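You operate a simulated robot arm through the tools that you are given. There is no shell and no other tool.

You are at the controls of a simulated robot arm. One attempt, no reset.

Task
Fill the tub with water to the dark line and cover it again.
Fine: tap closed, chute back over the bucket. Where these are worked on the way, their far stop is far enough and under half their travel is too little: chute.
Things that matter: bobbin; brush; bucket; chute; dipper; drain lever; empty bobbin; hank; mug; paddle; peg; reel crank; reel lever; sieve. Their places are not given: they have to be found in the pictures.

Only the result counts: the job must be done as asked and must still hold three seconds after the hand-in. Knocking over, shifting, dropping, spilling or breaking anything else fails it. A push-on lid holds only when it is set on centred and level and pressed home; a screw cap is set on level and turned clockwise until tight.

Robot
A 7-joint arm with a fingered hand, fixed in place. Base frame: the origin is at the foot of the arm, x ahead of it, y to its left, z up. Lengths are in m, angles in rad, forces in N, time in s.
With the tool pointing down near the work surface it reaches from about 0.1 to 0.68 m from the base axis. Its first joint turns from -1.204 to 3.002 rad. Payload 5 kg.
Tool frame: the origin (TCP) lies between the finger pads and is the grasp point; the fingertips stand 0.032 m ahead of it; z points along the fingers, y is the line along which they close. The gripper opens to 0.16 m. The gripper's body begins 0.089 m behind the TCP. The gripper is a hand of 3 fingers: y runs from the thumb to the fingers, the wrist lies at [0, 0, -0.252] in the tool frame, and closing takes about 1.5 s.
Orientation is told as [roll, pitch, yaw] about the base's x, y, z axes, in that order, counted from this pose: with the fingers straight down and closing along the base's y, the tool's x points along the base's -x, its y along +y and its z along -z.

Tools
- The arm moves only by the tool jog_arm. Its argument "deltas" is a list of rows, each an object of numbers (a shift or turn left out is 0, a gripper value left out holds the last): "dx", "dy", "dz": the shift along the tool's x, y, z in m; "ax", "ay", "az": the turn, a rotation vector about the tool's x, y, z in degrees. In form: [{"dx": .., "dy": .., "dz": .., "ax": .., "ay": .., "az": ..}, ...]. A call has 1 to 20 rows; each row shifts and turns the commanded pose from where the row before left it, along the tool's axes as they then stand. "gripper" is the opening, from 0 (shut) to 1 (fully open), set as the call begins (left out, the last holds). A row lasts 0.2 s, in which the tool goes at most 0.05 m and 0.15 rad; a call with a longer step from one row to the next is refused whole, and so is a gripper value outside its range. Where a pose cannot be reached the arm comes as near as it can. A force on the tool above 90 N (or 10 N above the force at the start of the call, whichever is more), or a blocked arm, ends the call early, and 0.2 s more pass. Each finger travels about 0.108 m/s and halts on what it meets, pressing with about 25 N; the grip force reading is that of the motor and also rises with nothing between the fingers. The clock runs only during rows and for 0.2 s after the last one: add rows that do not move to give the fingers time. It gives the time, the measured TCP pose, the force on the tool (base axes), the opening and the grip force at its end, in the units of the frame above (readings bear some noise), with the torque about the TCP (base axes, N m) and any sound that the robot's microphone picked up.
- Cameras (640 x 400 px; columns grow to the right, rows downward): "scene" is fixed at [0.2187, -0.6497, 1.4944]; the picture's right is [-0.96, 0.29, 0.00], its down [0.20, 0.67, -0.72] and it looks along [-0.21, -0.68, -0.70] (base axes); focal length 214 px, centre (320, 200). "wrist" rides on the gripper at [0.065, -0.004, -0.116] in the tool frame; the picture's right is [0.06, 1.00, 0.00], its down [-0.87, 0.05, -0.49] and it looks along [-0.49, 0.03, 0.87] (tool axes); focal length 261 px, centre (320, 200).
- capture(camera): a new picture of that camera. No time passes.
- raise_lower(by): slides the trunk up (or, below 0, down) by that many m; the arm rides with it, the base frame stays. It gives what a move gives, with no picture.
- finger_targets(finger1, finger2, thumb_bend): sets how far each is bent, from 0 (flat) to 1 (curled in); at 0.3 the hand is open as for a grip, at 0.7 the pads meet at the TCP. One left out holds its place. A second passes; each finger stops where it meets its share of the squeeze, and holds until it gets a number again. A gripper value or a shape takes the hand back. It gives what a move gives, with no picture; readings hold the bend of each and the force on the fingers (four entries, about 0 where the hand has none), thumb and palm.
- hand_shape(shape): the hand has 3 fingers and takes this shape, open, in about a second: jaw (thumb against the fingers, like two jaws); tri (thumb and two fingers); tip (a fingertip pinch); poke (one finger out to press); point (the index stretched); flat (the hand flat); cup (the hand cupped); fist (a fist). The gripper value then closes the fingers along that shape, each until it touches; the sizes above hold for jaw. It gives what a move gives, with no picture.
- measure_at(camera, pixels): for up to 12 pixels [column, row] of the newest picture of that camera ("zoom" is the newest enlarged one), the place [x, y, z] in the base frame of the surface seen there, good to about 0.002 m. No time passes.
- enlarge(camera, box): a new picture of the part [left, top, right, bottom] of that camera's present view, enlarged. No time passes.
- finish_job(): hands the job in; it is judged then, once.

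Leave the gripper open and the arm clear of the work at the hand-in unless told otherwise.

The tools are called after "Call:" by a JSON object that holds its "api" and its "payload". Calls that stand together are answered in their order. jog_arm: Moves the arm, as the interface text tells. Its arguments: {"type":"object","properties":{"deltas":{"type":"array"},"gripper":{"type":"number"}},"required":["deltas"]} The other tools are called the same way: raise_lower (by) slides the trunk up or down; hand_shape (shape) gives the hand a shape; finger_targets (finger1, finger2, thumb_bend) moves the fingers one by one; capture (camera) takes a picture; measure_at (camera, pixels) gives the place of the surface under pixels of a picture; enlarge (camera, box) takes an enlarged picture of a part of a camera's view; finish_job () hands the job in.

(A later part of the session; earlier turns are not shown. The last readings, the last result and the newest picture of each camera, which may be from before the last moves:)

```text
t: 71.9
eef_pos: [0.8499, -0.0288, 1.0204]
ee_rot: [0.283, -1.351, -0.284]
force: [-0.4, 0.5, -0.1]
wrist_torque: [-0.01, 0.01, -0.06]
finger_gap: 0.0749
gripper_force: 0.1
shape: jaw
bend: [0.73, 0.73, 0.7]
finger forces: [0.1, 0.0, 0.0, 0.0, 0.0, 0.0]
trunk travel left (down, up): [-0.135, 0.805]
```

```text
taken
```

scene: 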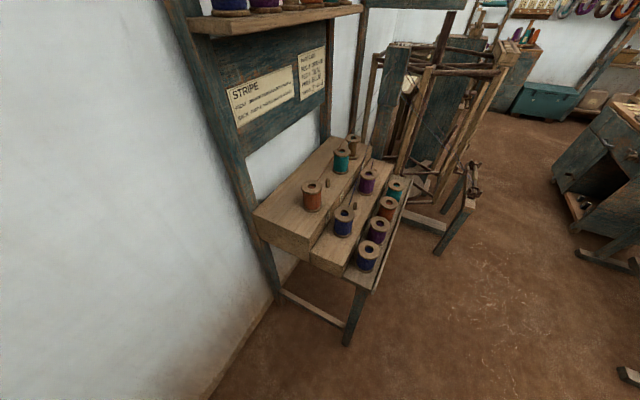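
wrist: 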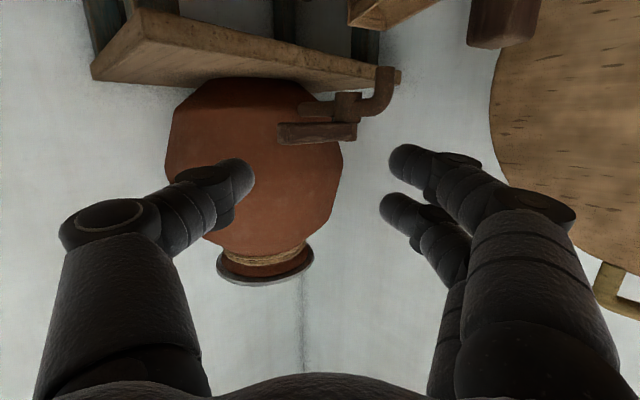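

The lever is at (280–355,132) between thumb (240,175) and fingers (400,165). I measure these.

Call:
{"api": "measure_at", "payload": {"camera": "wrist", "pixels": [[285, 133], [280, 128], [318, 130], [350, 130], [345, 105], [382, 85], [240, 175], [400, 160], [392, 205], [310, 108], [283, 140], [500, 30]]}}

```text
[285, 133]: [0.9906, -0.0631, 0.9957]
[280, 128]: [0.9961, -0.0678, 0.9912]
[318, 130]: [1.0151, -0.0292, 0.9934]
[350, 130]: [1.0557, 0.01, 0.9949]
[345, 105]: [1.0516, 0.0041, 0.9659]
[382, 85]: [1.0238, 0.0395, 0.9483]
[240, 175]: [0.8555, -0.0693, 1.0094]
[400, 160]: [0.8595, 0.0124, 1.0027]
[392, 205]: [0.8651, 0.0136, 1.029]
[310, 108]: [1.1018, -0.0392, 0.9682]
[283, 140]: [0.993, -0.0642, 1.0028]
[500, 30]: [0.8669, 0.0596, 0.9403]
```

I shift 1.2 cm right and 1.2 cm up, then advance 0.138 m so that the thumb passes to the right of the lever tip.

Call:
{"api": "jog_arm", "payload": {"deltas": [{"dx": -0.012, "dy": -0.012}, {"dz": 0.0345}, {"dz": 0.0345}, {"dz": 0.0345}]}}

Call:
{"api": "capture", "payload": {"camera": "wrist"}}

Call:
{"api": "measure_at", "payload": {"camera": "wrist", "pixels": [[240, 175], [400, 160], [392, 205]]}}

```text
t: 72.9
eef_pos: [0.9534, -0.0431, 1.009]
ee_rot: [0.288, -1.352, -0.293]
force: [-1.0, 0.7, 0.4]
wrist_torque: [0.0, 0.07, 0.03]
finger_gap: 0.075
gripper_force: 0.1
shape: jaw
bend: [0.73, 0.73, 0.7]
finger forces: [0.1, 0.0, 0.1, 0.0, 0.0, 0.1]
trunk travel left (down, up): [-0.135, 0.805]
```

```text
taken
```

wrist: 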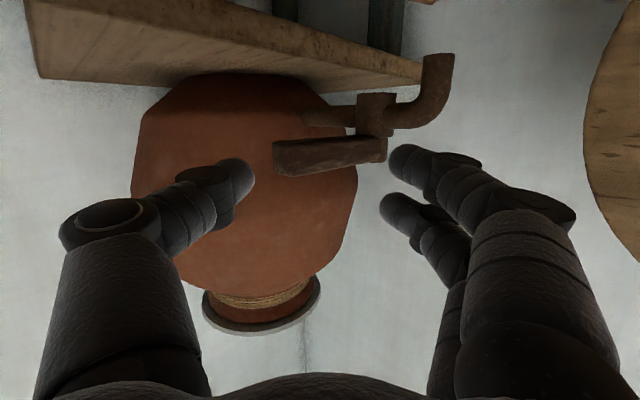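

```text
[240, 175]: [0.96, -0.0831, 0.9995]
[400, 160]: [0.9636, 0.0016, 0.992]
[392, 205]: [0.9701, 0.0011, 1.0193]
```

Thumb is at y≈-0.083, right of the lever tip (-0.063). I advance the last 3 cm.

Call:
{"api": "jog_arm", "payload": {"deltas": [{"dz": 0.016}, {"dz": 0.016}]}}

Call:
{"api": "capture", "payload": {"camera": "wrist"}}

```text
t: 73.5
eef_pos: [0.9851, -0.0415, 1.0019]
ee_rot: [0.287, -1.352, -0.288]
force: [0.7, 0.2, 0.4]
wrist_torque: [-0.02, -0.03, 0.03]
finger_gap: 0.075
gripper_force: 0.0
shape: jaw
bend: [0.73, 0.73, 0.7]
finger forces: [0.0, 0.0, 0.1, 0.0, 0.1, 0.1]
trunk travel left (down, up): [-0.135, 0.805]
```

```text
taken
```

wrist: 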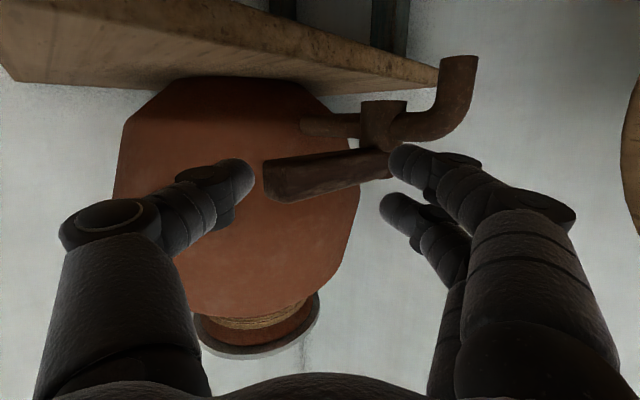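

The lever lies in the cage. I now push its tip left and along the arc, about 45° of turn to start with, and watch for force and sound.

Call:
{"api": "jog_arm", "payload": {"deltas": [{"dx": 0.0005, "dy": 0.0075}, {"dx": 0.0005, "dy": 0.0075}, {"dx": 0.0016, "dy": 0.0105, "dz": -0.0044}, {"dx": 0.0016, "dy": 0.0105, "dz": -0.0044}]}}

Call:
{"api": "capture", "payload": {"camera": "wrist"}}

```text
t: 74.5
eef_pos: [0.9737, -0.0054, 1.0015]
ee_rot: [0.288, -1.352, -0.287]
force: [-0.4, -0.2, 0.3]
wrist_torque: [0.03, 0.02, -0.02]
finger_gap: 0.076
gripper_force: 0.1
shape: jaw
bend: [0.73, 0.73, 0.7]
finger forces: [0.1, 0.0, 0.1, 0.0, 0.5, 0.0]
trunk travel left (down, up): [-0.135, 0.805]
```

```text
taken
```

wrist: 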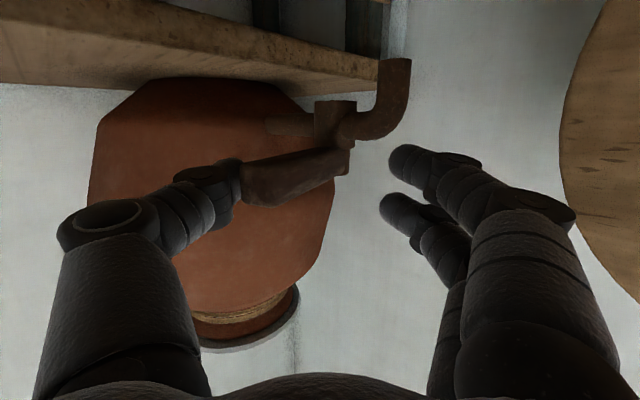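

The lever starts to turn with very little force (0.5 N). I look at the spout for water.

Call:
{"api": "enlarge", "payload": {"camera": "wrist", "box": [230, 0, 480, 220]}}

Call:
{"api": "measure_at", "payload": {"camera": "wrist", "pixels": [[250, 195], [260, 180], [300, 170], [340, 160], [395, 20], [385, 30], [240, 180]]}}

```text
1.82 times, centred on (355, 110) of wrist
```

zoom: 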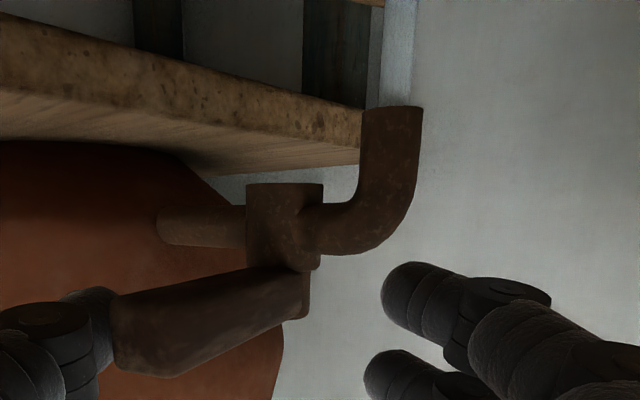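

```text
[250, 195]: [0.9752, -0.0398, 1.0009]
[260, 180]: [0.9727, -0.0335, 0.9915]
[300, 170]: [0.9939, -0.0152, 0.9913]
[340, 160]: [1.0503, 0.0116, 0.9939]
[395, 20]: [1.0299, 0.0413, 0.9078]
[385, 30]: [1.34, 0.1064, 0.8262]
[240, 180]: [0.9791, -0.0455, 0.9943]
```

Water flows from the spout (a pale stream at (395,20)) with the lever turned only about 19°. I leave it so, move the thumb off the lever, and swing the hand back and down to look into the tub.

Call:
{"api": "jog_arm", "payload": {"deltas": [{"dy": -0.008}, {"dz": -0.045}, {"dz": -0.045}, {"dz": -0.045}, {"dx": -0.0059, "dy": 0.01, "dz": -0.0299, "ay": 8}, {"dx": -0.0017, "dy": 0.01, "dz": -0.0304, "ay": 8}, {"dx": 0.0025, "dy": 0.01, "dz": -0.0303, "ay": 8}, {"dx": 0.0068, "dy": 0.01, "dz": -0.0298, "ay": 8}, {"dx": 0.0109, "dy": 0.01, "dz": -0.0284, "ay": 8}, {"dx": 0.0147, "dy": 0.01, "dz": -0.0267, "ay": 8}, {"dx": 0.0182, "dy": 0.01, "dz": -0.0244, "ay": 8}, {"dx": 0.0215, "dy": 0.01, "dz": -0.0216, "ay": 8}]}}

Call:
{"api": "capture", "payload": {"camera": "wrist"}}

```text
t: 77.1
eef_pos: [0.6196, 0.0608, 1.1304]
ee_rot: [0.063, -0.243, -0.024]
force: [-1.0, 0.0, 0.9]
wrist_torque: [0.01, -0.01, 0.01]
finger_gap: 0.0752
gripper_force: 0.0
shape: jaw
bend: [0.73, 0.73, 0.7]
finger forces: [0.1, 0.1, 0.1, 0.0, 0.0, 0.0]
trunk travel left (down, up): [-0.135, 0.805]
```

```text
taken
```

wrist: 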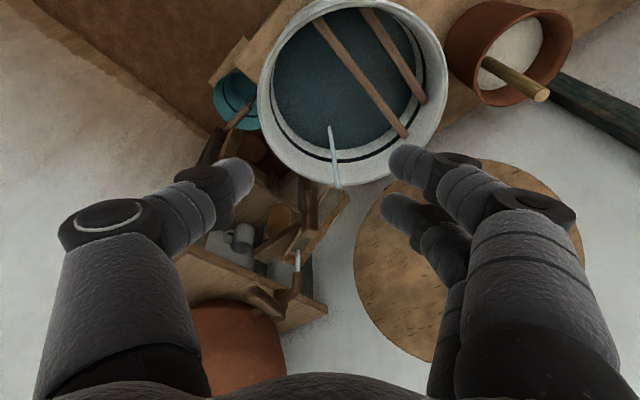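

Excellent view: water runs from the chute into the tub at (333,150). I measure the water level and the dark line.

Call:
{"api": "enlarge", "payload": {"camera": "wrist", "box": [250, 0, 460, 200]}}

Call:
{"api": "measure_at", "payload": {"camera": "wrist", "pixels": [[310, 80], [340, 100], [300, 110], [360, 130], [350, 30], [310, 20], [375, 110], [385, 60]]}}

```text
2.00 times, centred on (355, 100) of wrist
```

zoom: 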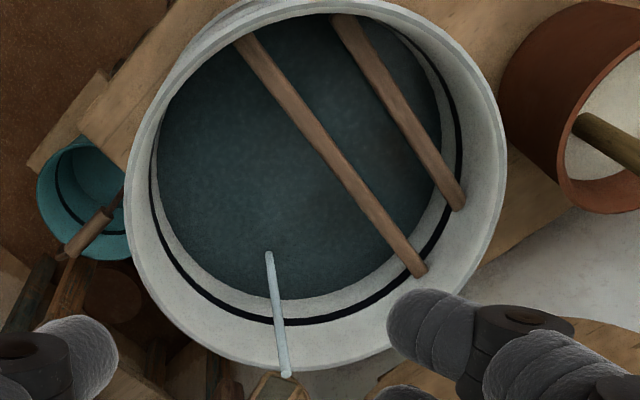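

```text
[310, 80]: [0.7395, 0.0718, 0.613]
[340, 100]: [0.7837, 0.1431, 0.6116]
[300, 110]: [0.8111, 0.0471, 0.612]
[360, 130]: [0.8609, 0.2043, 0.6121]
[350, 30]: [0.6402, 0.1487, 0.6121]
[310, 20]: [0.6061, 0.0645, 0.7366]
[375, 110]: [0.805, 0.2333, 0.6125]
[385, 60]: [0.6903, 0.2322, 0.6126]
```

The level is still ≈0.612; the flow is slow at this opening. I measure the dark line's height precisely and wait 4 s to learn the rate.

Call:
{"api": "measure_at", "payload": {"camera": "zoom", "pixels": [[153, 200], [170, 250], [200, 290], [240, 314], [300, 321], [350, 308], [400, 280], [448, 225], [462, 150], [453, 100], [300, 300], [300, 340]]}}

Call:
{"api": "jog_arm", "payload": {"deltas": [{}, {}, {}, {}, {}, {}, {}, {}, {}, {}, {}, {}, {}, {}, {}, {}, {}, {}, {}, {}]}}

Call:
{"api": "capture", "payload": {"camera": "wrist"}}

Call:
{"api": "measure_at", "payload": {"camera": "wrist", "pixels": [[310, 80], [340, 100], [300, 110], [360, 130], [350, 30], [375, 110], [385, 60], [320, 60], [350, 120]]}}

```text
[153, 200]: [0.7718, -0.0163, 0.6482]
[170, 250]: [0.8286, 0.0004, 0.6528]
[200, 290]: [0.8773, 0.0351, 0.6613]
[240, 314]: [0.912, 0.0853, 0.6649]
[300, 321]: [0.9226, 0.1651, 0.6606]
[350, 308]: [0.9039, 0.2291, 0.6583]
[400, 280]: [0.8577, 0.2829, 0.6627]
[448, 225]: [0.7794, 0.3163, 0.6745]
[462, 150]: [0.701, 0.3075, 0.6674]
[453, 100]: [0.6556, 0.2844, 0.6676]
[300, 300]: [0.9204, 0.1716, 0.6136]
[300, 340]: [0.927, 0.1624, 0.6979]
```

```text
t: 81.3
eef_pos: [0.6201, 0.0609, 1.129]
ee_rot: [0.063, -0.242, -0.026]
force: [0.3, 0.4, 0.0]
wrist_torque: [0.01, 0.01, -0.01]
finger_gap: 0.0752
gripper_force: 0.0
shape: jaw
bend: [0.73, 0.73, 0.7]
finger forces: [0.0, 0.1, 0.0, 0.0, 0.0, 0.1]
trunk travel left (down, up): [-0.135, 0.805]
```

```text
taken
```

wrist: 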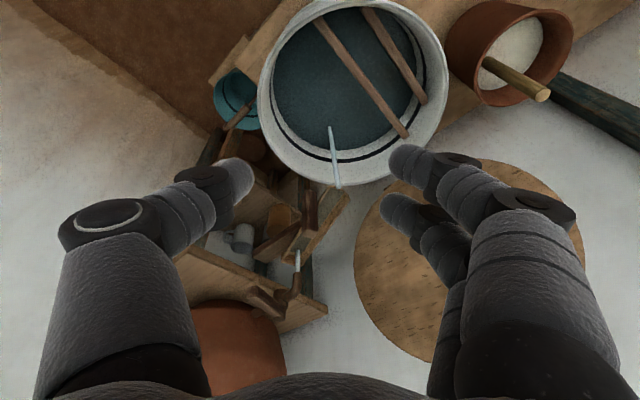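

```text
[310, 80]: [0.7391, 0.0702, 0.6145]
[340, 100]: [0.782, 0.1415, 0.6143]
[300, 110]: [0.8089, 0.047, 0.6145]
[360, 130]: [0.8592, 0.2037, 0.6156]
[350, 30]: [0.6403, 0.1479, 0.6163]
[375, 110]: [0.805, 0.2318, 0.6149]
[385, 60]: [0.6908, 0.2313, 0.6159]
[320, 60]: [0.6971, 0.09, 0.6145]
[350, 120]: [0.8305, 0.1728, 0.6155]
```

The level rises ≈0.66 mm/s (0.6122→0.615 in 4.2 s), so a slow, controllable fill. I zoom in strongly on the line and water edge to fix the line's height.

Call:
{"api": "enlarge", "payload": {"camera": "wrist", "box": [340, 130, 400, 170]}}

Call:
{"api": "measure_at", "payload": {"camera": "zoom", "pixels": [[100, 130], [100, 160], [100, 190], [100, 220], [100, 250], [100, 280], [200, 100], [200, 130], [200, 160], [200, 190], [200, 220], [200, 250]]}}

```text
10.00 times, centred on (370, 150) of wrist
```

zoom: 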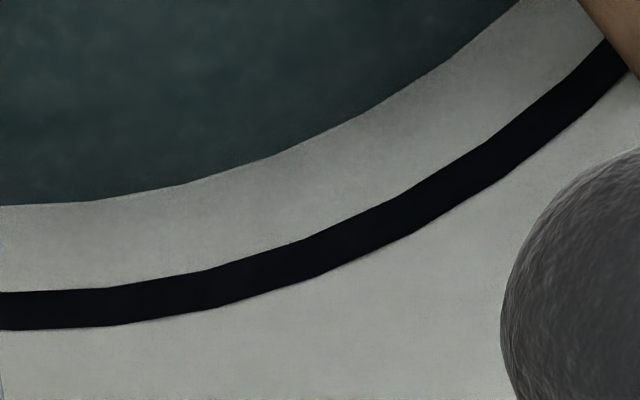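

```text
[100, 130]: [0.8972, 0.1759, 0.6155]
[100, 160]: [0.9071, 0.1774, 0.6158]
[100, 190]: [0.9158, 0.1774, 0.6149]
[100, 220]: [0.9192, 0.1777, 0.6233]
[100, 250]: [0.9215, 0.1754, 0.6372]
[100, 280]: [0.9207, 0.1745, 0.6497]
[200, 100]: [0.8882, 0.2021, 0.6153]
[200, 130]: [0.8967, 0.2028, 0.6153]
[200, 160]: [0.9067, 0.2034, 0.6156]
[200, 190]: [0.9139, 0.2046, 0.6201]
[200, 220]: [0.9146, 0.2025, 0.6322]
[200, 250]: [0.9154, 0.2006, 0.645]
```

The water edge and line are crisp: I measure the band's lower and upper edges.

Call:
{"api": "measure_at", "payload": {"camera": "zoom", "pixels": [[100, 290], [100, 306], [100, 323], [100, 345], [200, 272], [200, 290], [200, 304], [400, 200], [400, 216], [400, 232], [20, 294], [20, 328]]}}

Call:
{"api": "jog_arm", "payload": {"deltas": [{}, {}, {}, {}, {}, {}, {}, {}, {}, {}, {}, {}, {}, {}, {}, {}, {}, {}, {}, {}]}}

Call:
{"api": "jog_arm", "payload": {"deltas": [{}, {}, {}, {}, {}, {}, {}, {}, {}, {}, {}, {}, {}, {}, {}, {}, {}, {}, {}, {}]}}

Call:
{"api": "enlarge", "payload": {"camera": "wrist", "box": [340, 130, 400, 170]}}

Call:
{"api": "measure_at", "payload": {"camera": "zoom", "pixels": [[100, 130], [100, 100], [100, 60], [200, 100], [200, 50], [300, 50]]}}

```text
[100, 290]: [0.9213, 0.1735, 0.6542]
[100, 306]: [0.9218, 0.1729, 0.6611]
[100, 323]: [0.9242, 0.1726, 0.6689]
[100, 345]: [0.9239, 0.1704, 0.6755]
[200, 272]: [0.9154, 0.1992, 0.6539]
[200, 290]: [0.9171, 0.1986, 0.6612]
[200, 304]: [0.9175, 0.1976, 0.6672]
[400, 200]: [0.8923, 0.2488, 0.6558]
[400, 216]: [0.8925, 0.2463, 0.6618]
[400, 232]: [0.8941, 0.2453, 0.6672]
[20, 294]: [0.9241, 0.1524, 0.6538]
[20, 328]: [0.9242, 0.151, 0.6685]
```

```text
t: 85.5
eef_pos: [0.6199, 0.0613, 1.1297]
ee_rot: [0.063, -0.244, -0.024]
force: [-0.4, -0.4, -0.4]
wrist_torque: [0.0, 0.0, -0.02]
finger_gap: 0.075
gripper_force: 0.1
shape: jaw
bend: [0.73, 0.73, 0.7]
finger forces: [0.0, 0.1, 0.0, 0.0, 0.1, 0.0]
trunk travel left (down, up): [-0.135, 0.805]
```

```text
t: 89.7
eef_pos: [0.6203, 0.0607, 1.1289]
ee_rot: [0.061, -0.243, -0.024]
force: [-0.9, 0.1, -1.0]
wrist_torque: [-0.01, -0.01, -0.02]
finger_gap: 0.0752
gripper_force: 0.0
shape: jaw
bend: [0.73, 0.73, 0.7]
finger forces: [0.1, 0.0, 0.1, 0.0, 0.1, 0.0]
trunk travel left (down, up): [-0.135, 0.805]
```

```text
10.00 times, centred on (370, 150) of wrist
```

zoom: 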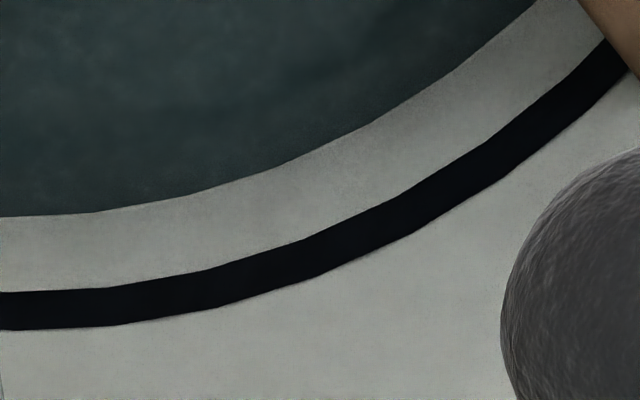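

```text
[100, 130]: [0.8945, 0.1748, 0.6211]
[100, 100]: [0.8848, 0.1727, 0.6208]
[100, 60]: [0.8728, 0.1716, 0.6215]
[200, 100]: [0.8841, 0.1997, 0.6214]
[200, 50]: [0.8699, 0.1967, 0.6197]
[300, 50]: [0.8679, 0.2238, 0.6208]
```

Band: 0.6535–0.669, centre ≈0.661. Level now 0.6209, rising 0.68 mm/s, so about 59 s to go. I wait in place in several calls and check again.

Call:
{"api": "jog_arm", "payload": {"deltas": [{}, {}, {}, {}, {}, {}, {}, {}, {}, {}, {}, {}, {}, {}, {}, {}, {}, {}, {}, {}]}}

Call:
{"api": "jog_arm", "payload": {"deltas": [{}, {}, {}, {}, {}, {}, {}, {}, {}, {}, {}, {}, {}, {}, {}, {}, {}, {}, {}, {}]}}

Call:
{"api": "jog_arm", "payload": {"deltas": [{}, {}, {}, {}, {}, {}, {}, {}, {}, {}, {}, {}, {}, {}, {}, {}, {}, {}, {}, {}]}}

Call:
{"api": "jog_arm", "payload": {"deltas": [{}, {}, {}, {}, {}, {}, {}, {}, {}, {}, {}, {}, {}, {}, {}, {}, {}, {}, {}, {}]}}

Call:
{"api": "enlarge", "payload": {"camera": "wrist", "box": [340, 130, 400, 170]}}

Call:
{"api": "measure_at", "payload": {"camera": "zoom", "pixels": [[100, 130], [100, 100], [100, 60], [200, 100], [200, 50], [300, 50]]}}

Call:
{"api": "capture", "payload": {"camera": "wrist"}}

```text
t: 93.9
eef_pos: [0.6202, 0.0617, 1.1282]
ee_rot: [0.063, -0.242, -0.024]
force: [0.6, 0.6, 1.6]
wrist_torque: [0.02, 0.04, -0.01]
finger_gap: 0.0751
gripper_force: 0.1
shape: jaw
bend: [0.73, 0.73, 0.7]
finger forces: [0.0, 0.0, 0.0, 0.1, 0.0, 0.1]
trunk travel left (down, up): [-0.135, 0.805]
```

```text
t: 98.1
eef_pos: [0.6212, 0.0594, 1.1296]
ee_rot: [0.064, -0.243, -0.026]
force: [-0.3, -0.2, 0.2]
wrist_torque: [0.0, 0.01, -0.01]
finger_gap: 0.0753
gripper_force: 0.2
shape: jaw
bend: [0.73, 0.73, 0.7]
finger forces: [0.1, 0.0, 0.1, 0.1, 0.0, 0.0]
trunk travel left (down, up): [-0.135, 0.805]
```

```text
t: 102.3
eef_pos: [0.6207, 0.0615, 1.13]
ee_rot: [0.063, -0.242, -0.024]
force: [1.1, -0.6, -0.3]
wrist_torque: [0.0, 0.0, -0.01]
finger_gap: 0.0751
gripper_force: 0.0
shape: jaw
bend: [0.73, 0.73, 0.7]
finger forces: [0.0, 0.0, 0.0, 0.1, 0.0, 0.0]
trunk travel left (down, up): [-0.135, 0.805]
```

```text
t: 106.5
eef_pos: [0.621, 0.0619, 1.1294]
ee_rot: [0.063, -0.242, -0.026]
force: [-0.8, 0.3, 0.2]
wrist_torque: [0.0, -0.02, 0.01]
finger_gap: 0.0756
gripper_force: 0.0
shape: jaw
bend: [0.73, 0.73, 0.7]
finger forces: [0.0, 0.0, 0.0, 0.0, 0.0, 0.1]
trunk travel left (down, up): [-0.135, 0.805]
```

```text
10.00 times, centred on (370, 150) of wrist
```

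zoom: 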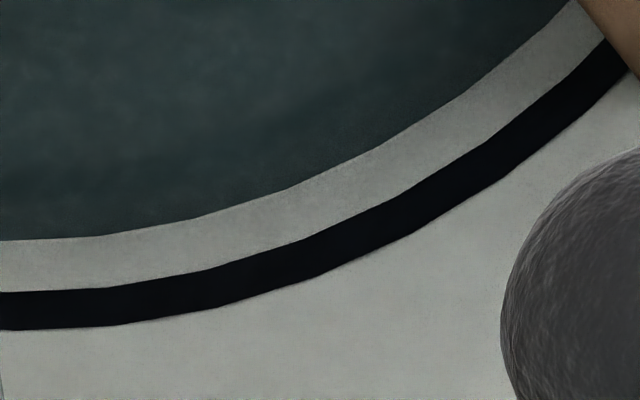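

```text
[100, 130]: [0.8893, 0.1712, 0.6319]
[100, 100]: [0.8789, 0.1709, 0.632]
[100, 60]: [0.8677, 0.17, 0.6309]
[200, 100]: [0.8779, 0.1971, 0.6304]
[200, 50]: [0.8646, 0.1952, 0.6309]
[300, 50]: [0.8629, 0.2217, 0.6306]
```

```text
taken
```

wrist: 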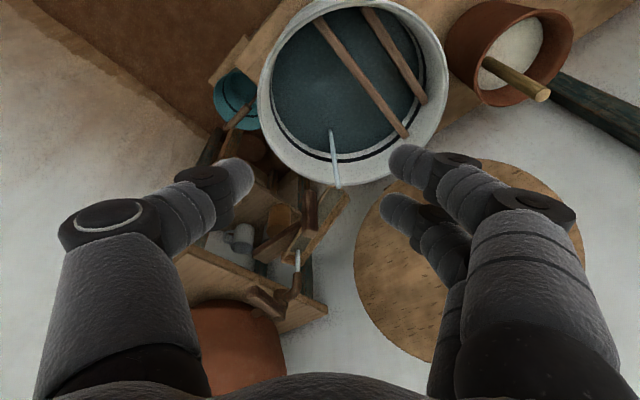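

Level 0.6315 at t=106.5; ≈0.67 mm/s. About 44 s more. I wait seven more calls (29 s) and check.

Call:
{"api": "jog_arm", "payload": {"deltas": [{}, {}, {}, {}, {}, {}, {}, {}, {}, {}, {}, {}, {}, {}, {}, {}, {}, {}, {}, {}]}}

Call:
{"api": "jog_arm", "payload": {"deltas": [{}, {}, {}, {}, {}, {}, {}, {}, {}, {}, {}, {}, {}, {}, {}, {}, {}, {}, {}, {}]}}

Call:
{"api": "jog_arm", "payload": {"deltas": [{}, {}, {}, {}, {}, {}, {}, {}, {}, {}, {}, {}, {}, {}, {}, {}, {}, {}, {}, {}]}}

Call:
{"api": "jog_arm", "payload": {"deltas": [{}, {}, {}, {}, {}, {}, {}, {}, {}, {}, {}, {}, {}, {}, {}, {}, {}, {}, {}, {}]}}

Call:
{"api": "jog_arm", "payload": {"deltas": [{}, {}, {}, {}, {}, {}, {}, {}, {}, {}, {}, {}, {}, {}, {}, {}, {}, {}, {}, {}]}}

Call:
{"api": "jog_arm", "payload": {"deltas": [{}, {}, {}, {}, {}, {}, {}, {}, {}, {}, {}, {}, {}, {}, {}, {}, {}, {}, {}, {}]}}

Call:
{"api": "jog_arm", "payload": {"deltas": [{}, {}, {}, {}, {}, {}, {}, {}, {}, {}, {}, {}, {}, {}, {}, {}, {}, {}, {}, {}]}}

Call:
{"api": "enlarge", "payload": {"camera": "wrist", "box": [340, 130, 400, 170]}}

Call:
{"api": "measure_at", "payload": {"camera": "zoom", "pixels": [[100, 130], [100, 100], [100, 60], [200, 100], [200, 50], [300, 50]]}}

```text
t: 110.7
eef_pos: [0.62, 0.0612, 1.1295]
ee_rot: [0.063, -0.243, -0.024]
force: [0.3, -0.5, 0.4]
wrist_torque: [0.0, -0.01, -0.03]
finger_gap: 0.0754
gripper_force: 0.0
shape: jaw
bend: [0.73, 0.73, 0.7]
finger forces: [0.0, 0.0, 0.0, 0.0, 0.1, 0.1]
trunk travel left (down, up): [-0.135, 0.805]
```

```text
t: 114.9
eef_pos: [0.6201, 0.061, 1.1296]
ee_rot: [0.062, -0.242, -0.024]
force: [-0.2, -0.3, 0.2]
wrist_torque: [-0.02, 0.01, 0.01]
finger_gap: 0.0751
gripper_force: 0.1
shape: jaw
bend: [0.73, 0.73, 0.7]
finger forces: [0.0, 0.1, 0.0, 0.0, 0.1, 0.0]
trunk travel left (down, up): [-0.135, 0.805]
```

```text
t: 119.1
eef_pos: [0.62, 0.0608, 1.1298]
ee_rot: [0.064, -0.244, -0.024]
force: [0.4, -0.2, -0.5]
wrist_torque: [0.0, 0.02, 0.01]
finger_gap: 0.0751
gripper_force: 0.0
shape: jaw
bend: [0.73, 0.73, 0.7]
finger forces: [0.1, 0.1, 0.0, 0.0, 0.0, 0.0]
trunk travel left (down, up): [-0.135, 0.805]
```

```text
t: 123.3
eef_pos: [0.6203, 0.0607, 1.1285]
ee_rot: [0.062, -0.242, -0.024]
force: [-0.1, 0.4, 0.0]
wrist_torque: [0.02, -0.02, 0.04]
finger_gap: 0.0752
gripper_force: 0.1
shape: jaw
bend: [0.73, 0.73, 0.7]
finger forces: [0.1, 0.1, 0.1, 0.1, 0.1, 0.1]
trunk travel left (down, up): [-0.135, 0.805]
```

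```text
t: 127.5
eef_pos: [0.6208, 0.0613, 1.129]
ee_rot: [0.062, -0.242, -0.025]
force: [-0.3, 0.4, -0.2]
wrist_torque: [0.01, 0.02, 0.01]
finger_gap: 0.0751
gripper_force: 0.0
shape: jaw
bend: [0.73, 0.73, 0.7]
finger forces: [0.1, 0.0, 0.1, 0.0, 0.0, 0.0]
trunk travel left (down, up): [-0.135, 0.805]
```

```text
t: 131.7
eef_pos: [0.6194, 0.06, 1.1294]
ee_rot: [0.063, -0.243, -0.025]
force: [0.3, -0.2, -0.4]
wrist_torque: [0.03, 0.02, 0.0]
finger_gap: 0.0752
gripper_force: 0.0
shape: jaw
bend: [0.73, 0.73, 0.7]
finger forces: [0.0, 0.1, 0.0, 0.1, 0.0, 0.0]
trunk travel left (down, up): [-0.135, 0.805]
```

```text
t: 135.9
eef_pos: [0.6201, 0.0606, 1.1278]
ee_rot: [0.063, -0.243, -0.026]
force: [-0.6, 0.4, 0.9]
wrist_torque: [0.0, -0.02, 0.01]
finger_gap: 0.075
gripper_force: 0.1
shape: jaw
bend: [0.73, 0.73, 0.7]
finger forces: [0.1, 0.0, 0.0, 0.1, 0.0, 0.1]
trunk travel left (down, up): [-0.135, 0.805]
```

```text
10.00 times, centred on (370, 150) of wrist
```

zoom: 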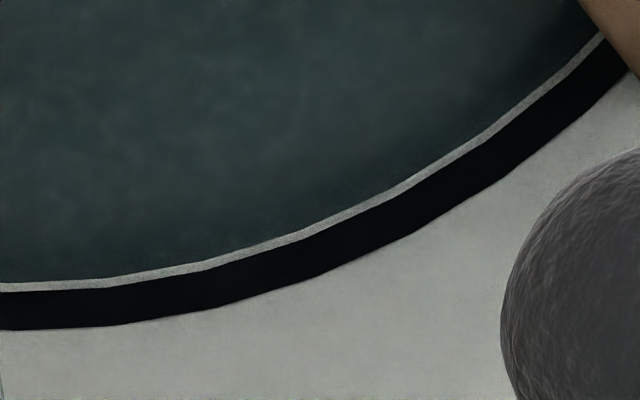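

```text
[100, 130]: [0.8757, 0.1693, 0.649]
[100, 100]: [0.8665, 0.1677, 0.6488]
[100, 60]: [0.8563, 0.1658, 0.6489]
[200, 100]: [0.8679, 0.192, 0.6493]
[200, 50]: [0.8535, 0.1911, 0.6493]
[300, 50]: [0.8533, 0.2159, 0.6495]
```

Level 0.649 (edge at row 280; line centre at row 306). About 19 s more. I wait three more calls.

Call:
{"api": "jog_arm", "payload": {"deltas": [{}, {}, {}, {}, {}, {}, {}, {}, {}, {}, {}, {}, {}, {}, {}, {}, {}, {}, {}, {}]}}

Call:
{"api": "jog_arm", "payload": {"deltas": [{}, {}, {}, {}, {}, {}, {}, {}, {}, {}, {}, {}, {}, {}, {}, {}, {}, {}, {}, {}]}}

Call:
{"api": "jog_arm", "payload": {"deltas": [{}, {}, {}, {}, {}, {}, {}, {}, {}, {}, {}, {}, {}, {}, {}, {}, {}]}}

Call:
{"api": "enlarge", "payload": {"camera": "wrist", "box": [340, 130, 400, 170]}}

Call:
{"api": "measure_at", "payload": {"camera": "zoom", "pixels": [[100, 130], [100, 100], [100, 60], [200, 100], [200, 50], [300, 50]]}}

Call:
{"api": "capture", "payload": {"camera": "wrist"}}

```text
t: 140.1
eef_pos: [0.6203, 0.0608, 1.1291]
ee_rot: [0.062, -0.242, -0.024]
force: [0.2, -0.1, 0.8]
wrist_torque: [-0.05, 0.0, 0.0]
finger_gap: 0.0754
gripper_force: 0.0
shape: jaw
bend: [0.73, 0.73, 0.7]
finger forces: [0.1, 0.1, 0.0, 0.0, 0.1, 0.0]
trunk travel left (down, up): [-0.135, 0.805]
```

```text
t: 144.3
eef_pos: [0.6208, 0.06, 1.1288]
ee_rot: [0.063, -0.242, -0.023]
force: [-0.6, -0.8, 0.0]
wrist_torque: [0.01, -0.01, -0.03]
finger_gap: 0.0749
gripper_force: 0.0
shape: jaw
bend: [0.73, 0.73, 0.7]
finger forces: [0.0, 0.0, 0.1, 0.1, 0.0, 0.0]
trunk travel left (down, up): [-0.135, 0.805]
```

```text
t: 147.9
eef_pos: [0.6212, 0.0615, 1.1291]
ee_rot: [0.063, -0.242, -0.024]
force: [1.1, -0.3, 0.2]
wrist_torque: [0.02, 0.03, 0.0]
finger_gap: 0.0752
gripper_force: 0.0
shape: jaw
bend: [0.73, 0.73, 0.7]
finger forces: [0.1, 0.1, 0.1, 0.0, 0.0, 0.0]
trunk travel left (down, up): [-0.135, 0.805]
```

```text
10.00 times, centred on (370, 150) of wrist
```

zoom: 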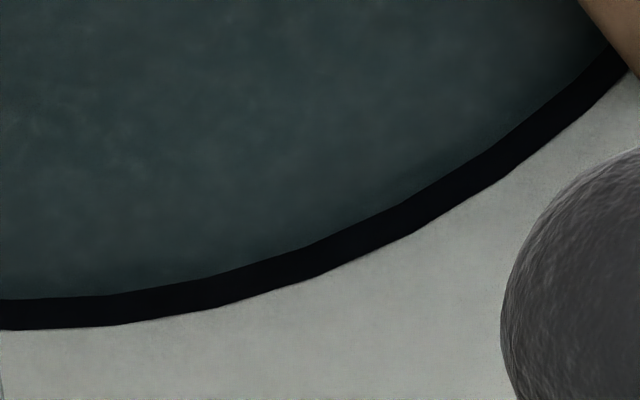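

```text
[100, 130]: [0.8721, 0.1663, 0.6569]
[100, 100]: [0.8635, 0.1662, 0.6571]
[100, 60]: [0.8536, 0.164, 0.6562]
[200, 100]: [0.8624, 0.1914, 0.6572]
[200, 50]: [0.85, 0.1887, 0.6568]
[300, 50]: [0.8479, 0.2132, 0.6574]
```

```text
taken
```

wrist: 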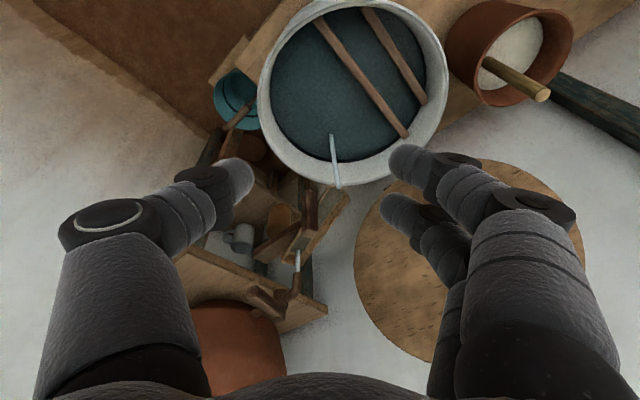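

Level 0.657 at t=147.9, inside the band and 4 mm below its centre; the way back to the tap takes about 4 s, which is just right. I retrace my path to the tap lever now.

Call:
{"api": "jog_arm", "payload": {"deltas": [{"ay": -8}, {"dx": -0.0215, "dy": -0.01, "dz": 0.0216, "ay": -8}, {"dx": -0.0182, "dy": -0.01, "dz": 0.0244, "ay": -8}, {"dx": -0.0147, "dy": -0.01, "dz": 0.0267, "ay": -8}, {"dx": -0.0109, "dy": -0.01, "dz": 0.0284, "ay": -8}, {"dx": -0.0068, "dy": -0.01, "dz": 0.0298, "ay": -8}, {"dx": -0.0025, "dy": -0.01, "dz": 0.0303, "ay": -8}, {"dx": 0.0017, "dy": -0.01, "dz": 0.0304, "ay": -8}, {"dx": 0.0059, "dy": -0.015, "dz": 0.0299}, {"dz": 0.045}, {"dz": 0.045}]}}

Call:
{"api": "capture", "payload": {"camera": "wrist"}}

Call:
{"api": "measure_at", "payload": {"camera": "wrist", "pixels": [[240, 175], [400, 160], [392, 205]]}}

```text
t: 150.3
eef_pos: [0.933, -0.0173, 1.0116]
ee_rot: [0.288, -1.353, -0.289]
force: [-0.9, 0.1, 0.2]
wrist_torque: [-0.02, 0.06, 0.01]
finger_gap: 0.0751
gripper_force: 0.0
shape: jaw
bend: [0.73, 0.73, 0.7]
finger forces: [0.0, 0.0, 0.1, 0.0, 0.0, 0.0]
trunk travel left (down, up): [-0.135, 0.805]
```

```text
taken
```

wrist: 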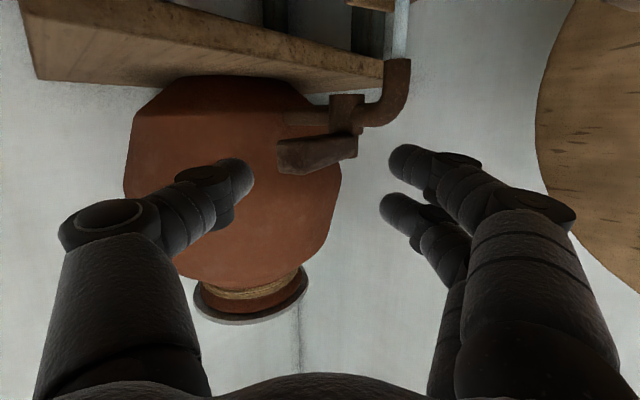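

```text
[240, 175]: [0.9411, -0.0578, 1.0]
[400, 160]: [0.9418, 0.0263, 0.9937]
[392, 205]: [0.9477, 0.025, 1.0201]
```

Stream still running; the cage is placed around the lever again. I advance 4.5 cm and push the lever back to the right with the fingers (4 steps of 1.3 cm).

Call:
{"api": "jog_arm", "payload": {"deltas": [{"dz": 0.045}, {"dx": -0.0008, "dy": -0.013}, {"dx": -0.0008, "dy": -0.013}, {"dx": -0.0008, "dy": -0.013}, {"dx": -0.0008, "dy": -0.013, "dz": 0.003}]}}

Call:
{"api": "capture", "payload": {"camera": "wrist"}}

```text
t: 151.5
eef_pos: [0.9772, -0.0703, 1.001]
ee_rot: [0.283, -1.351, -0.285]
force: [-0.7, 0.8, -0.1]
wrist_torque: [-0.03, -0.01, 0.0]
finger_gap: 0.0761
gripper_force: 0.0
shape: jaw
bend: [0.72, 0.73, 0.7]
finger forces: [0.4, 0.1, 0.0, 0.0, 0.0, 0.0]
trunk travel left (down, up): [-0.135, 0.805]
```

```text
taken
```

wrist: 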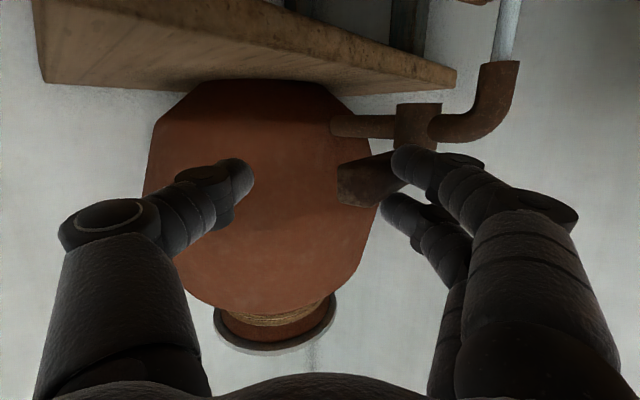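

Lever is now being pushed (0.4 N) but water still runs. I push on: 3 more steps of 1.1 cm, slightly forward.

Call:
{"api": "jog_arm", "payload": {"deltas": [{"dx": -0.001, "dy": -0.011, "dz": 0.004}, {"dx": -0.001, "dy": -0.011, "dz": 0.005}, {"dx": -0.001, "dy": -0.008, "dz": 0.005}]}}

Call:
{"api": "capture", "payload": {"camera": "wrist"}}

```text
t: 152.3
eef_pos: [0.9898, -0.0968, 1.0015]
ee_rot: [0.275, -1.354, -0.277]
force: [-34.9, 14.3, -4.8]
wrist_torque: [-0.41, 0.38, 2.75]
finger_gap: 0.0876
gripper_force: 0.0
shape: jaw
bend: [0.71, 0.71, 0.7]
finger forces: [32.7, 14.4, 0.0, 0.0, 0.0, 0.1]
trunk travel left (down, up): [-0.135, 0.805]
```

```text
taken
```

wrist: 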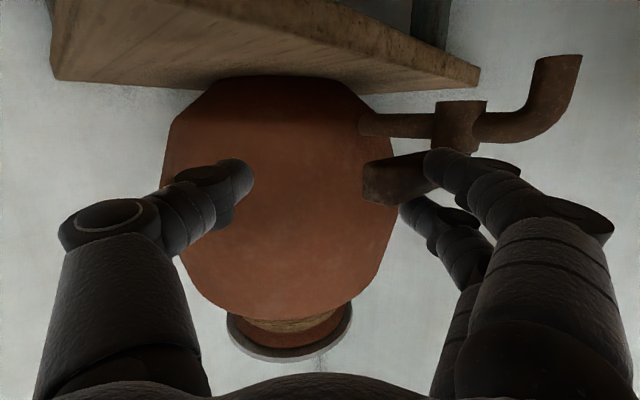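

The lever is hard on its closed stop (≈35 N) and the stream is gone. I ease off and draw back.

Call:
{"api": "jog_arm", "payload": {"deltas": [{"dy": 0.012, "dz": -0.012}, {"dy": 0.012}, {"dz": -0.04}, {"dz": -0.04}, {"dz": -0.04}]}}

Call:
{"api": "capture", "payload": {"camera": "wrist"}}

Call:
{"api": "enlarge", "payload": {"camera": "wrist", "box": [240, 0, 460, 170]}}

```text
t: 153.5
eef_pos: [0.8648, -0.0773, 1.0272]
ee_rot: [0.283, -1.349, -0.285]
force: [0.1, 0.7, -0.6]
wrist_torque: [0.01, -0.05, 0.0]
finger_gap: 0.0758
gripper_force: 0.0
shape: jaw
bend: [0.73, 0.73, 0.7]
finger forces: [0.0, 0.1, 0.0, 0.1, 0.1, 0.1]
trunk travel left (down, up): [-0.135, 0.805]
```

```text
taken
```

wrist: 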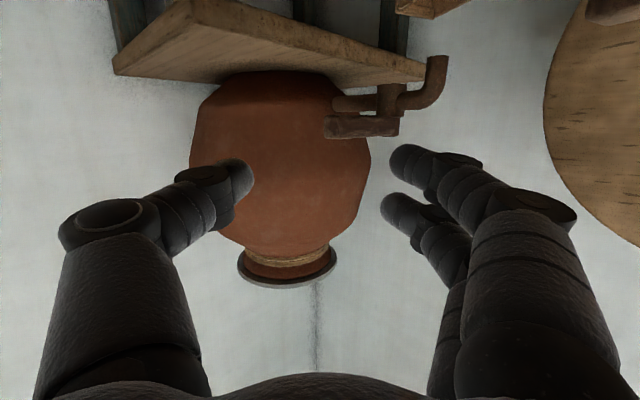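

```text
2.35 times, centred on (350, 85) of wrist
```

zoom: 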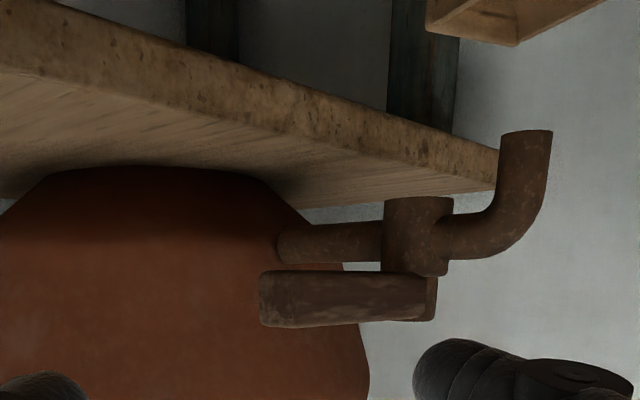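

No stream any more. I check the lever's tip against its first place (0.990,-0.063).

Call:
{"api": "measure_at", "payload": {"camera": "wrist", "pixels": [[330, 127], [327, 122], [360, 127], [395, 125], [388, 95], [436, 75]]}}

Call:
{"api": "jog_arm", "payload": {"deltas": [{"dx": -0.0059, "dy": 0.014, "dz": -0.0299, "ay": 8}, {"dx": -0.0017, "dy": 0.014, "dz": -0.0304, "ay": 8}, {"dx": 0.0025, "dy": 0.014, "dz": -0.0303, "ay": 8}, {"dx": 0.0068, "dy": 0.014, "dz": -0.0298, "ay": 8}, {"dx": 0.0109, "dy": 0.014, "dz": -0.0284, "ay": 8}, {"dx": 0.0147, "dy": 0.014, "dz": -0.0267, "ay": 8}, {"dx": 0.0182, "dy": 0.014, "dz": -0.0244, "ay": 8}, {"dx": 0.0215, "dy": 0.014, "dz": -0.0216, "ay": 8}]}}

Call:
{"api": "capture", "payload": {"camera": "wrist"}}

```text
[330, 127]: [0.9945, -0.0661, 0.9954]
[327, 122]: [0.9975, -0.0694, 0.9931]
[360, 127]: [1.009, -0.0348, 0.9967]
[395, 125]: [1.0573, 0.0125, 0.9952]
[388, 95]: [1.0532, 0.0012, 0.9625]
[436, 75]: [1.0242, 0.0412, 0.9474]
```

```text
t: 155.3
eef_pos: [0.6402, 0.0307, 1.1322]
ee_rot: [0.064, -0.241, -0.025]
force: [0.3, 0.7, -0.4]
wrist_torque: [0.02, -0.03, 0.01]
finger_gap: 0.0757
gripper_force: 0.0
shape: jaw
bend: [0.73, 0.73, 0.7]
finger forces: [0.1, 0.0, 0.1, 0.0, 0.0, 0.1]
trunk travel left (down, up): [-0.135, 0.805]
```

```text
taken
```

wrist: 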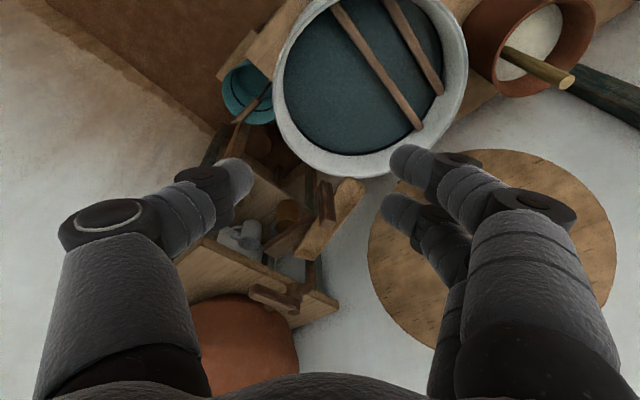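

The tap is back at its first place, the stream has stopped. I check the level against the line.

Call:
{"api": "enlarge", "payload": {"camera": "wrist", "box": [330, 120, 400, 170]}}

Call:
{"api": "measure_at", "payload": {"camera": "wrist", "pixels": [[330, 80], [340, 100], [320, 110], [370, 120], [320, 60], [400, 90], [350, 120]]}}

```text
8.00 times, centred on (365, 145) of wrist
```

zoom: 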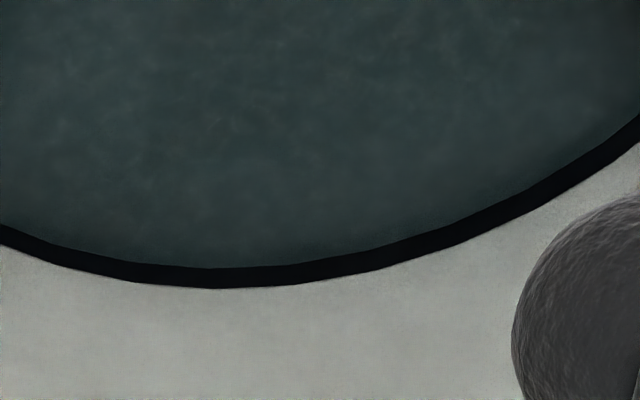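

```text
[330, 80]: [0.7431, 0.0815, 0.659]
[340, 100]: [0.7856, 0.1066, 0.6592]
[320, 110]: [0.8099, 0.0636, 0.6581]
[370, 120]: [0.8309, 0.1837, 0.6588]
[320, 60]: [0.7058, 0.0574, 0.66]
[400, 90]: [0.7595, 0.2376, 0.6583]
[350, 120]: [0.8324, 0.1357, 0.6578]
```

Level 0.659: inside the dark band (0.6535–0.669), steady after closing. Now the chute goes back: I move to in front of its peg (0.88,0.075), level hand, turned a little right.

Call:
{"api": "jog_arm", "payload": {"deltas": [{"dx": -0.0105, "dy": 0.0068, "dz": 0.0253, "ay": -8}, {"dx": -0.0069, "dy": 0.0068, "dz": 0.0265, "ay": -8}, {"dx": -0.0031, "dy": 0.0068, "dz": 0.0272, "ay": -8}, {"dx": 0.0007, "dy": 0.0068, "dz": 0.0274, "ay": -8}, {"dx": 0.0045, "dy": 0.0068, "dz": 0.027, "ay": -8}, {"dx": 0.0082, "dy": 0.0068, "dz": 0.0261, "ay": -8}, {"dx": 0.0118, "dy": 0.0068, "dz": 0.0247, "ay": -8}, {"dx": 0.0151, "dy": 0.0068, "dz": 0.0228, "ay": -8}, {"ax": 7}, {"ax": 7}], "gripper": 0.47}}

Call:
{"api": "capture", "payload": {"camera": "wrist"}}

```text
t: 157.5
eef_pos: [0.7694, 0.0922, 0.9595]
ee_rot: [0.045, -1.354, -0.294]
force: [0.4, -0.5, -0.3]
wrist_torque: [0.0, 0.01, 0.07]
finger_gap: 0.0756
gripper_force: 0.0
shape: jaw
bend: [0.73, 0.73, 0.7]
finger forces: [0.1, 0.0, 0.0, 0.0, 0.0, 0.0]
trunk travel left (down, up): [-0.135, 0.805]
```

```text
taken
```

wrist: 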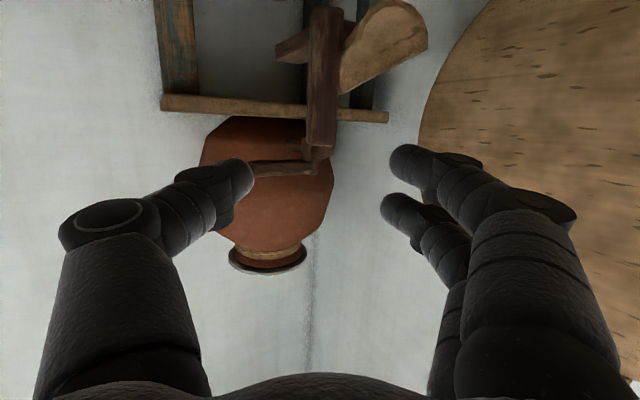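

The peg is between thumb and fingers. I advance 0.1 m and lower 1 cm so the peg is in the cage.

Call:
{"api": "jog_arm", "payload": {"deltas": [{"dz": 0.025, "dx": 0.0025}, {"dz": 0.025, "dx": 0.0025}, {"dz": 0.025, "dx": 0.0025}, {"dz": 0.025, "dx": 0.0025}]}}

Call:
{"api": "capture", "payload": {"camera": "wrist"}}

Call:
{"api": "measure_at", "payload": {"camera": "wrist", "pixels": [[320, 120], [320, 160], [300, 150], [345, 150], [245, 180], [400, 160], [392, 205]]}}

```text
t: 158.5
eef_pos: [0.863, 0.0703, 0.9281]
ee_rot: [0.041, -1.351, -0.286]
force: [0.5, -0.1, -0.4]
wrist_torque: [-0.01, 0.01, 0.03]
finger_gap: 0.0759
gripper_force: 0.1
shape: jaw
bend: [0.73, 0.73, 0.7]
finger forces: [0.1, 0.0, 0.0, 0.1, 0.1, 0.0]
trunk travel left (down, up): [-0.135, 0.805]
```

```text
taken
```

wrist: 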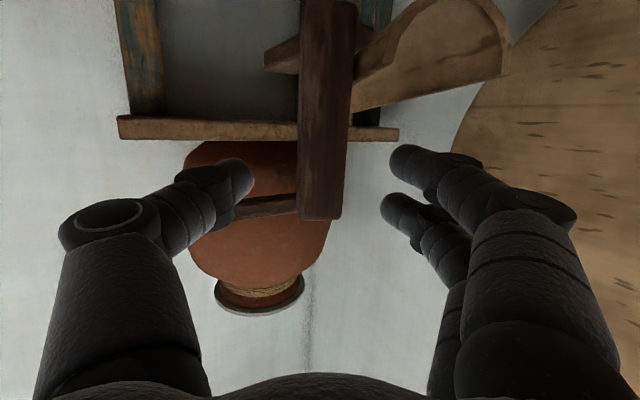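

```text
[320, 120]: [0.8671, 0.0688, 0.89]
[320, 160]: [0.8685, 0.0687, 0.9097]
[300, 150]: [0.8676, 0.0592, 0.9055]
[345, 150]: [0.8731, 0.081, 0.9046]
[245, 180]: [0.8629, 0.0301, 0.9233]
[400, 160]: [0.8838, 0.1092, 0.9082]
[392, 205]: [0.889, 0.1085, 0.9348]
```

Peg centre (0.880,0.072), fingers 2 cm to its left. I push it right along the arc to φ≈200°.

Call:
{"api": "jog_arm", "payload": {"deltas": [{"dx": -0.0006, "dy": -0.0121, "dz": 0.003}, {"dx": -0.0006, "dy": -0.0121, "dz": 0.003}, {"dx": -0.0003, "dy": -0.0099, "dz": 0.0015}, {"dx": -0.0003, "dy": -0.0099, "dz": 0.0015}, {"dx": -0.0003, "dy": -0.0099, "dz": 0.0015}, {"dx": -0.0006, "dy": -0.0086, "dz": 0.0029}, {"dx": -0.0006, "dy": -0.0086, "dz": 0.0029}, {"dx": -0.0006, "dy": -0.0086, "dz": 0.0029}, {"dx": -0.0009, "dy": -0.008, "dz": 0.0044}, {"dx": -0.0009, "dy": -0.008, "dz": 0.0044}, {"dx": -0.0009, "dy": -0.008, "dz": 0.0044}]}}

Call:
{"api": "capture", "payload": {"camera": "wrist"}}

Call:
{"api": "measure_at", "payload": {"camera": "wrist", "pixels": [[340, 120], [340, 160], [360, 150], [370, 150], [245, 180], [400, 160], [392, 205]]}}

```text
t: 160.9
eef_pos: [0.8697, -0.0371, 0.9278]
ee_rot: [0.039, -1.353, -0.285]
force: [0.4, 1.0, 0.9]
wrist_torque: [-0.01, 0.01, 0.0]
finger_gap: 0.076
gripper_force: 0.1
shape: jaw
bend: [0.73, 0.73, 0.7]
finger forces: [0.2, 0.0, 0.0, 0.0, 0.0, 0.0]
trunk travel left (down, up): [-0.135, 0.805]
```

```text
taken
```

wrist: 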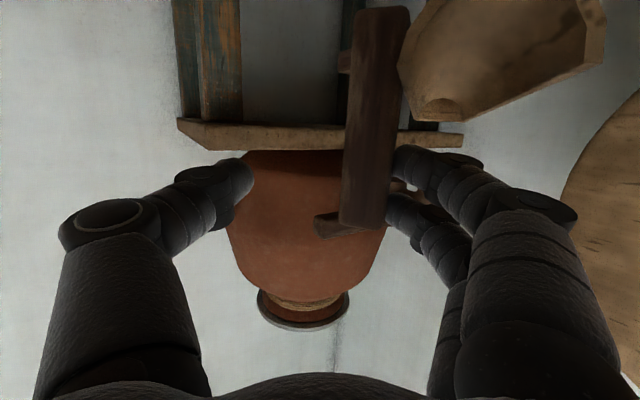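

```text
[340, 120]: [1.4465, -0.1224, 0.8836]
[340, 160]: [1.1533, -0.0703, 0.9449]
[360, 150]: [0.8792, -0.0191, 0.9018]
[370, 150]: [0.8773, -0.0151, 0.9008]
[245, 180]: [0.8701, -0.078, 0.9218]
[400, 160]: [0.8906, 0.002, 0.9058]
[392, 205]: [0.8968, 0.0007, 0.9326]
```

Peg is at φ≈202°, moving with tiny force. For the last part (mostly away from me) I centre the hand on the peg, then grip it.

Call:
{"api": "jog_arm", "payload": {"deltas": [{"dy": 0.011, "dz": 0.002}, {"dy": 0.011, "dz": 0.002}]}}

Call:
{"api": "jog_arm", "payload": {"deltas": [{}, {}, {}, {}, {}], "gripper": 0.1}}

Call:
{"api": "capture", "payload": {"camera": "wrist"}}

Call:
{"api": "measure_at", "payload": {"camera": "wrist", "pixels": [[320, 120], [320, 160], [310, 150], [340, 150]]}}

```text
t: 161.5
eef_pos: [0.8768, -0.0178, 0.9251]
ee_rot: [0.037, -1.351, -0.283]
force: [-0.2, -0.6, 0.2]
wrist_torque: [0.06, 0.03, 0.02]
finger_gap: 0.0757
gripper_force: 0.2
shape: jaw
bend: [0.73, 0.73, 0.7]
finger forces: [0.1, 0.0, 0.0, 0.1, 0.1, 0.1]
trunk travel left (down, up): [-0.135, 0.805]
```

```text
t: 162.7
eef_pos: [0.8786, -0.0177, 0.925]
ee_rot: [0.037, -1.35, -0.285]
force: [6.2, 2.7, 0.3]
wrist_torque: [0.03, -0.04, 0.08]
finger_gap: 0.0165
gripper_force: 25.2
shape: jaw
bend: [0.72, 0.72, 0.71]
finger forces: [12.7, 10.3, 0.1, 0.0, 20.5, 0.0]
trunk travel left (down, up): [-0.135, 0.805]
```

```text
taken
```

wrist: 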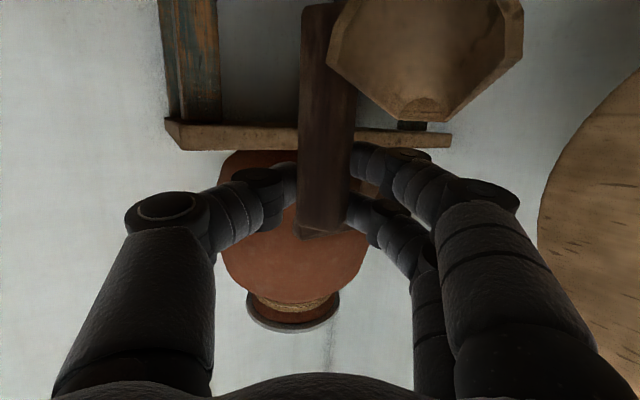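

```text
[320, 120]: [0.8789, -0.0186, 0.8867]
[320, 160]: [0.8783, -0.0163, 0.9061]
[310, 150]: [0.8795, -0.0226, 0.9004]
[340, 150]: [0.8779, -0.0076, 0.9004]
```

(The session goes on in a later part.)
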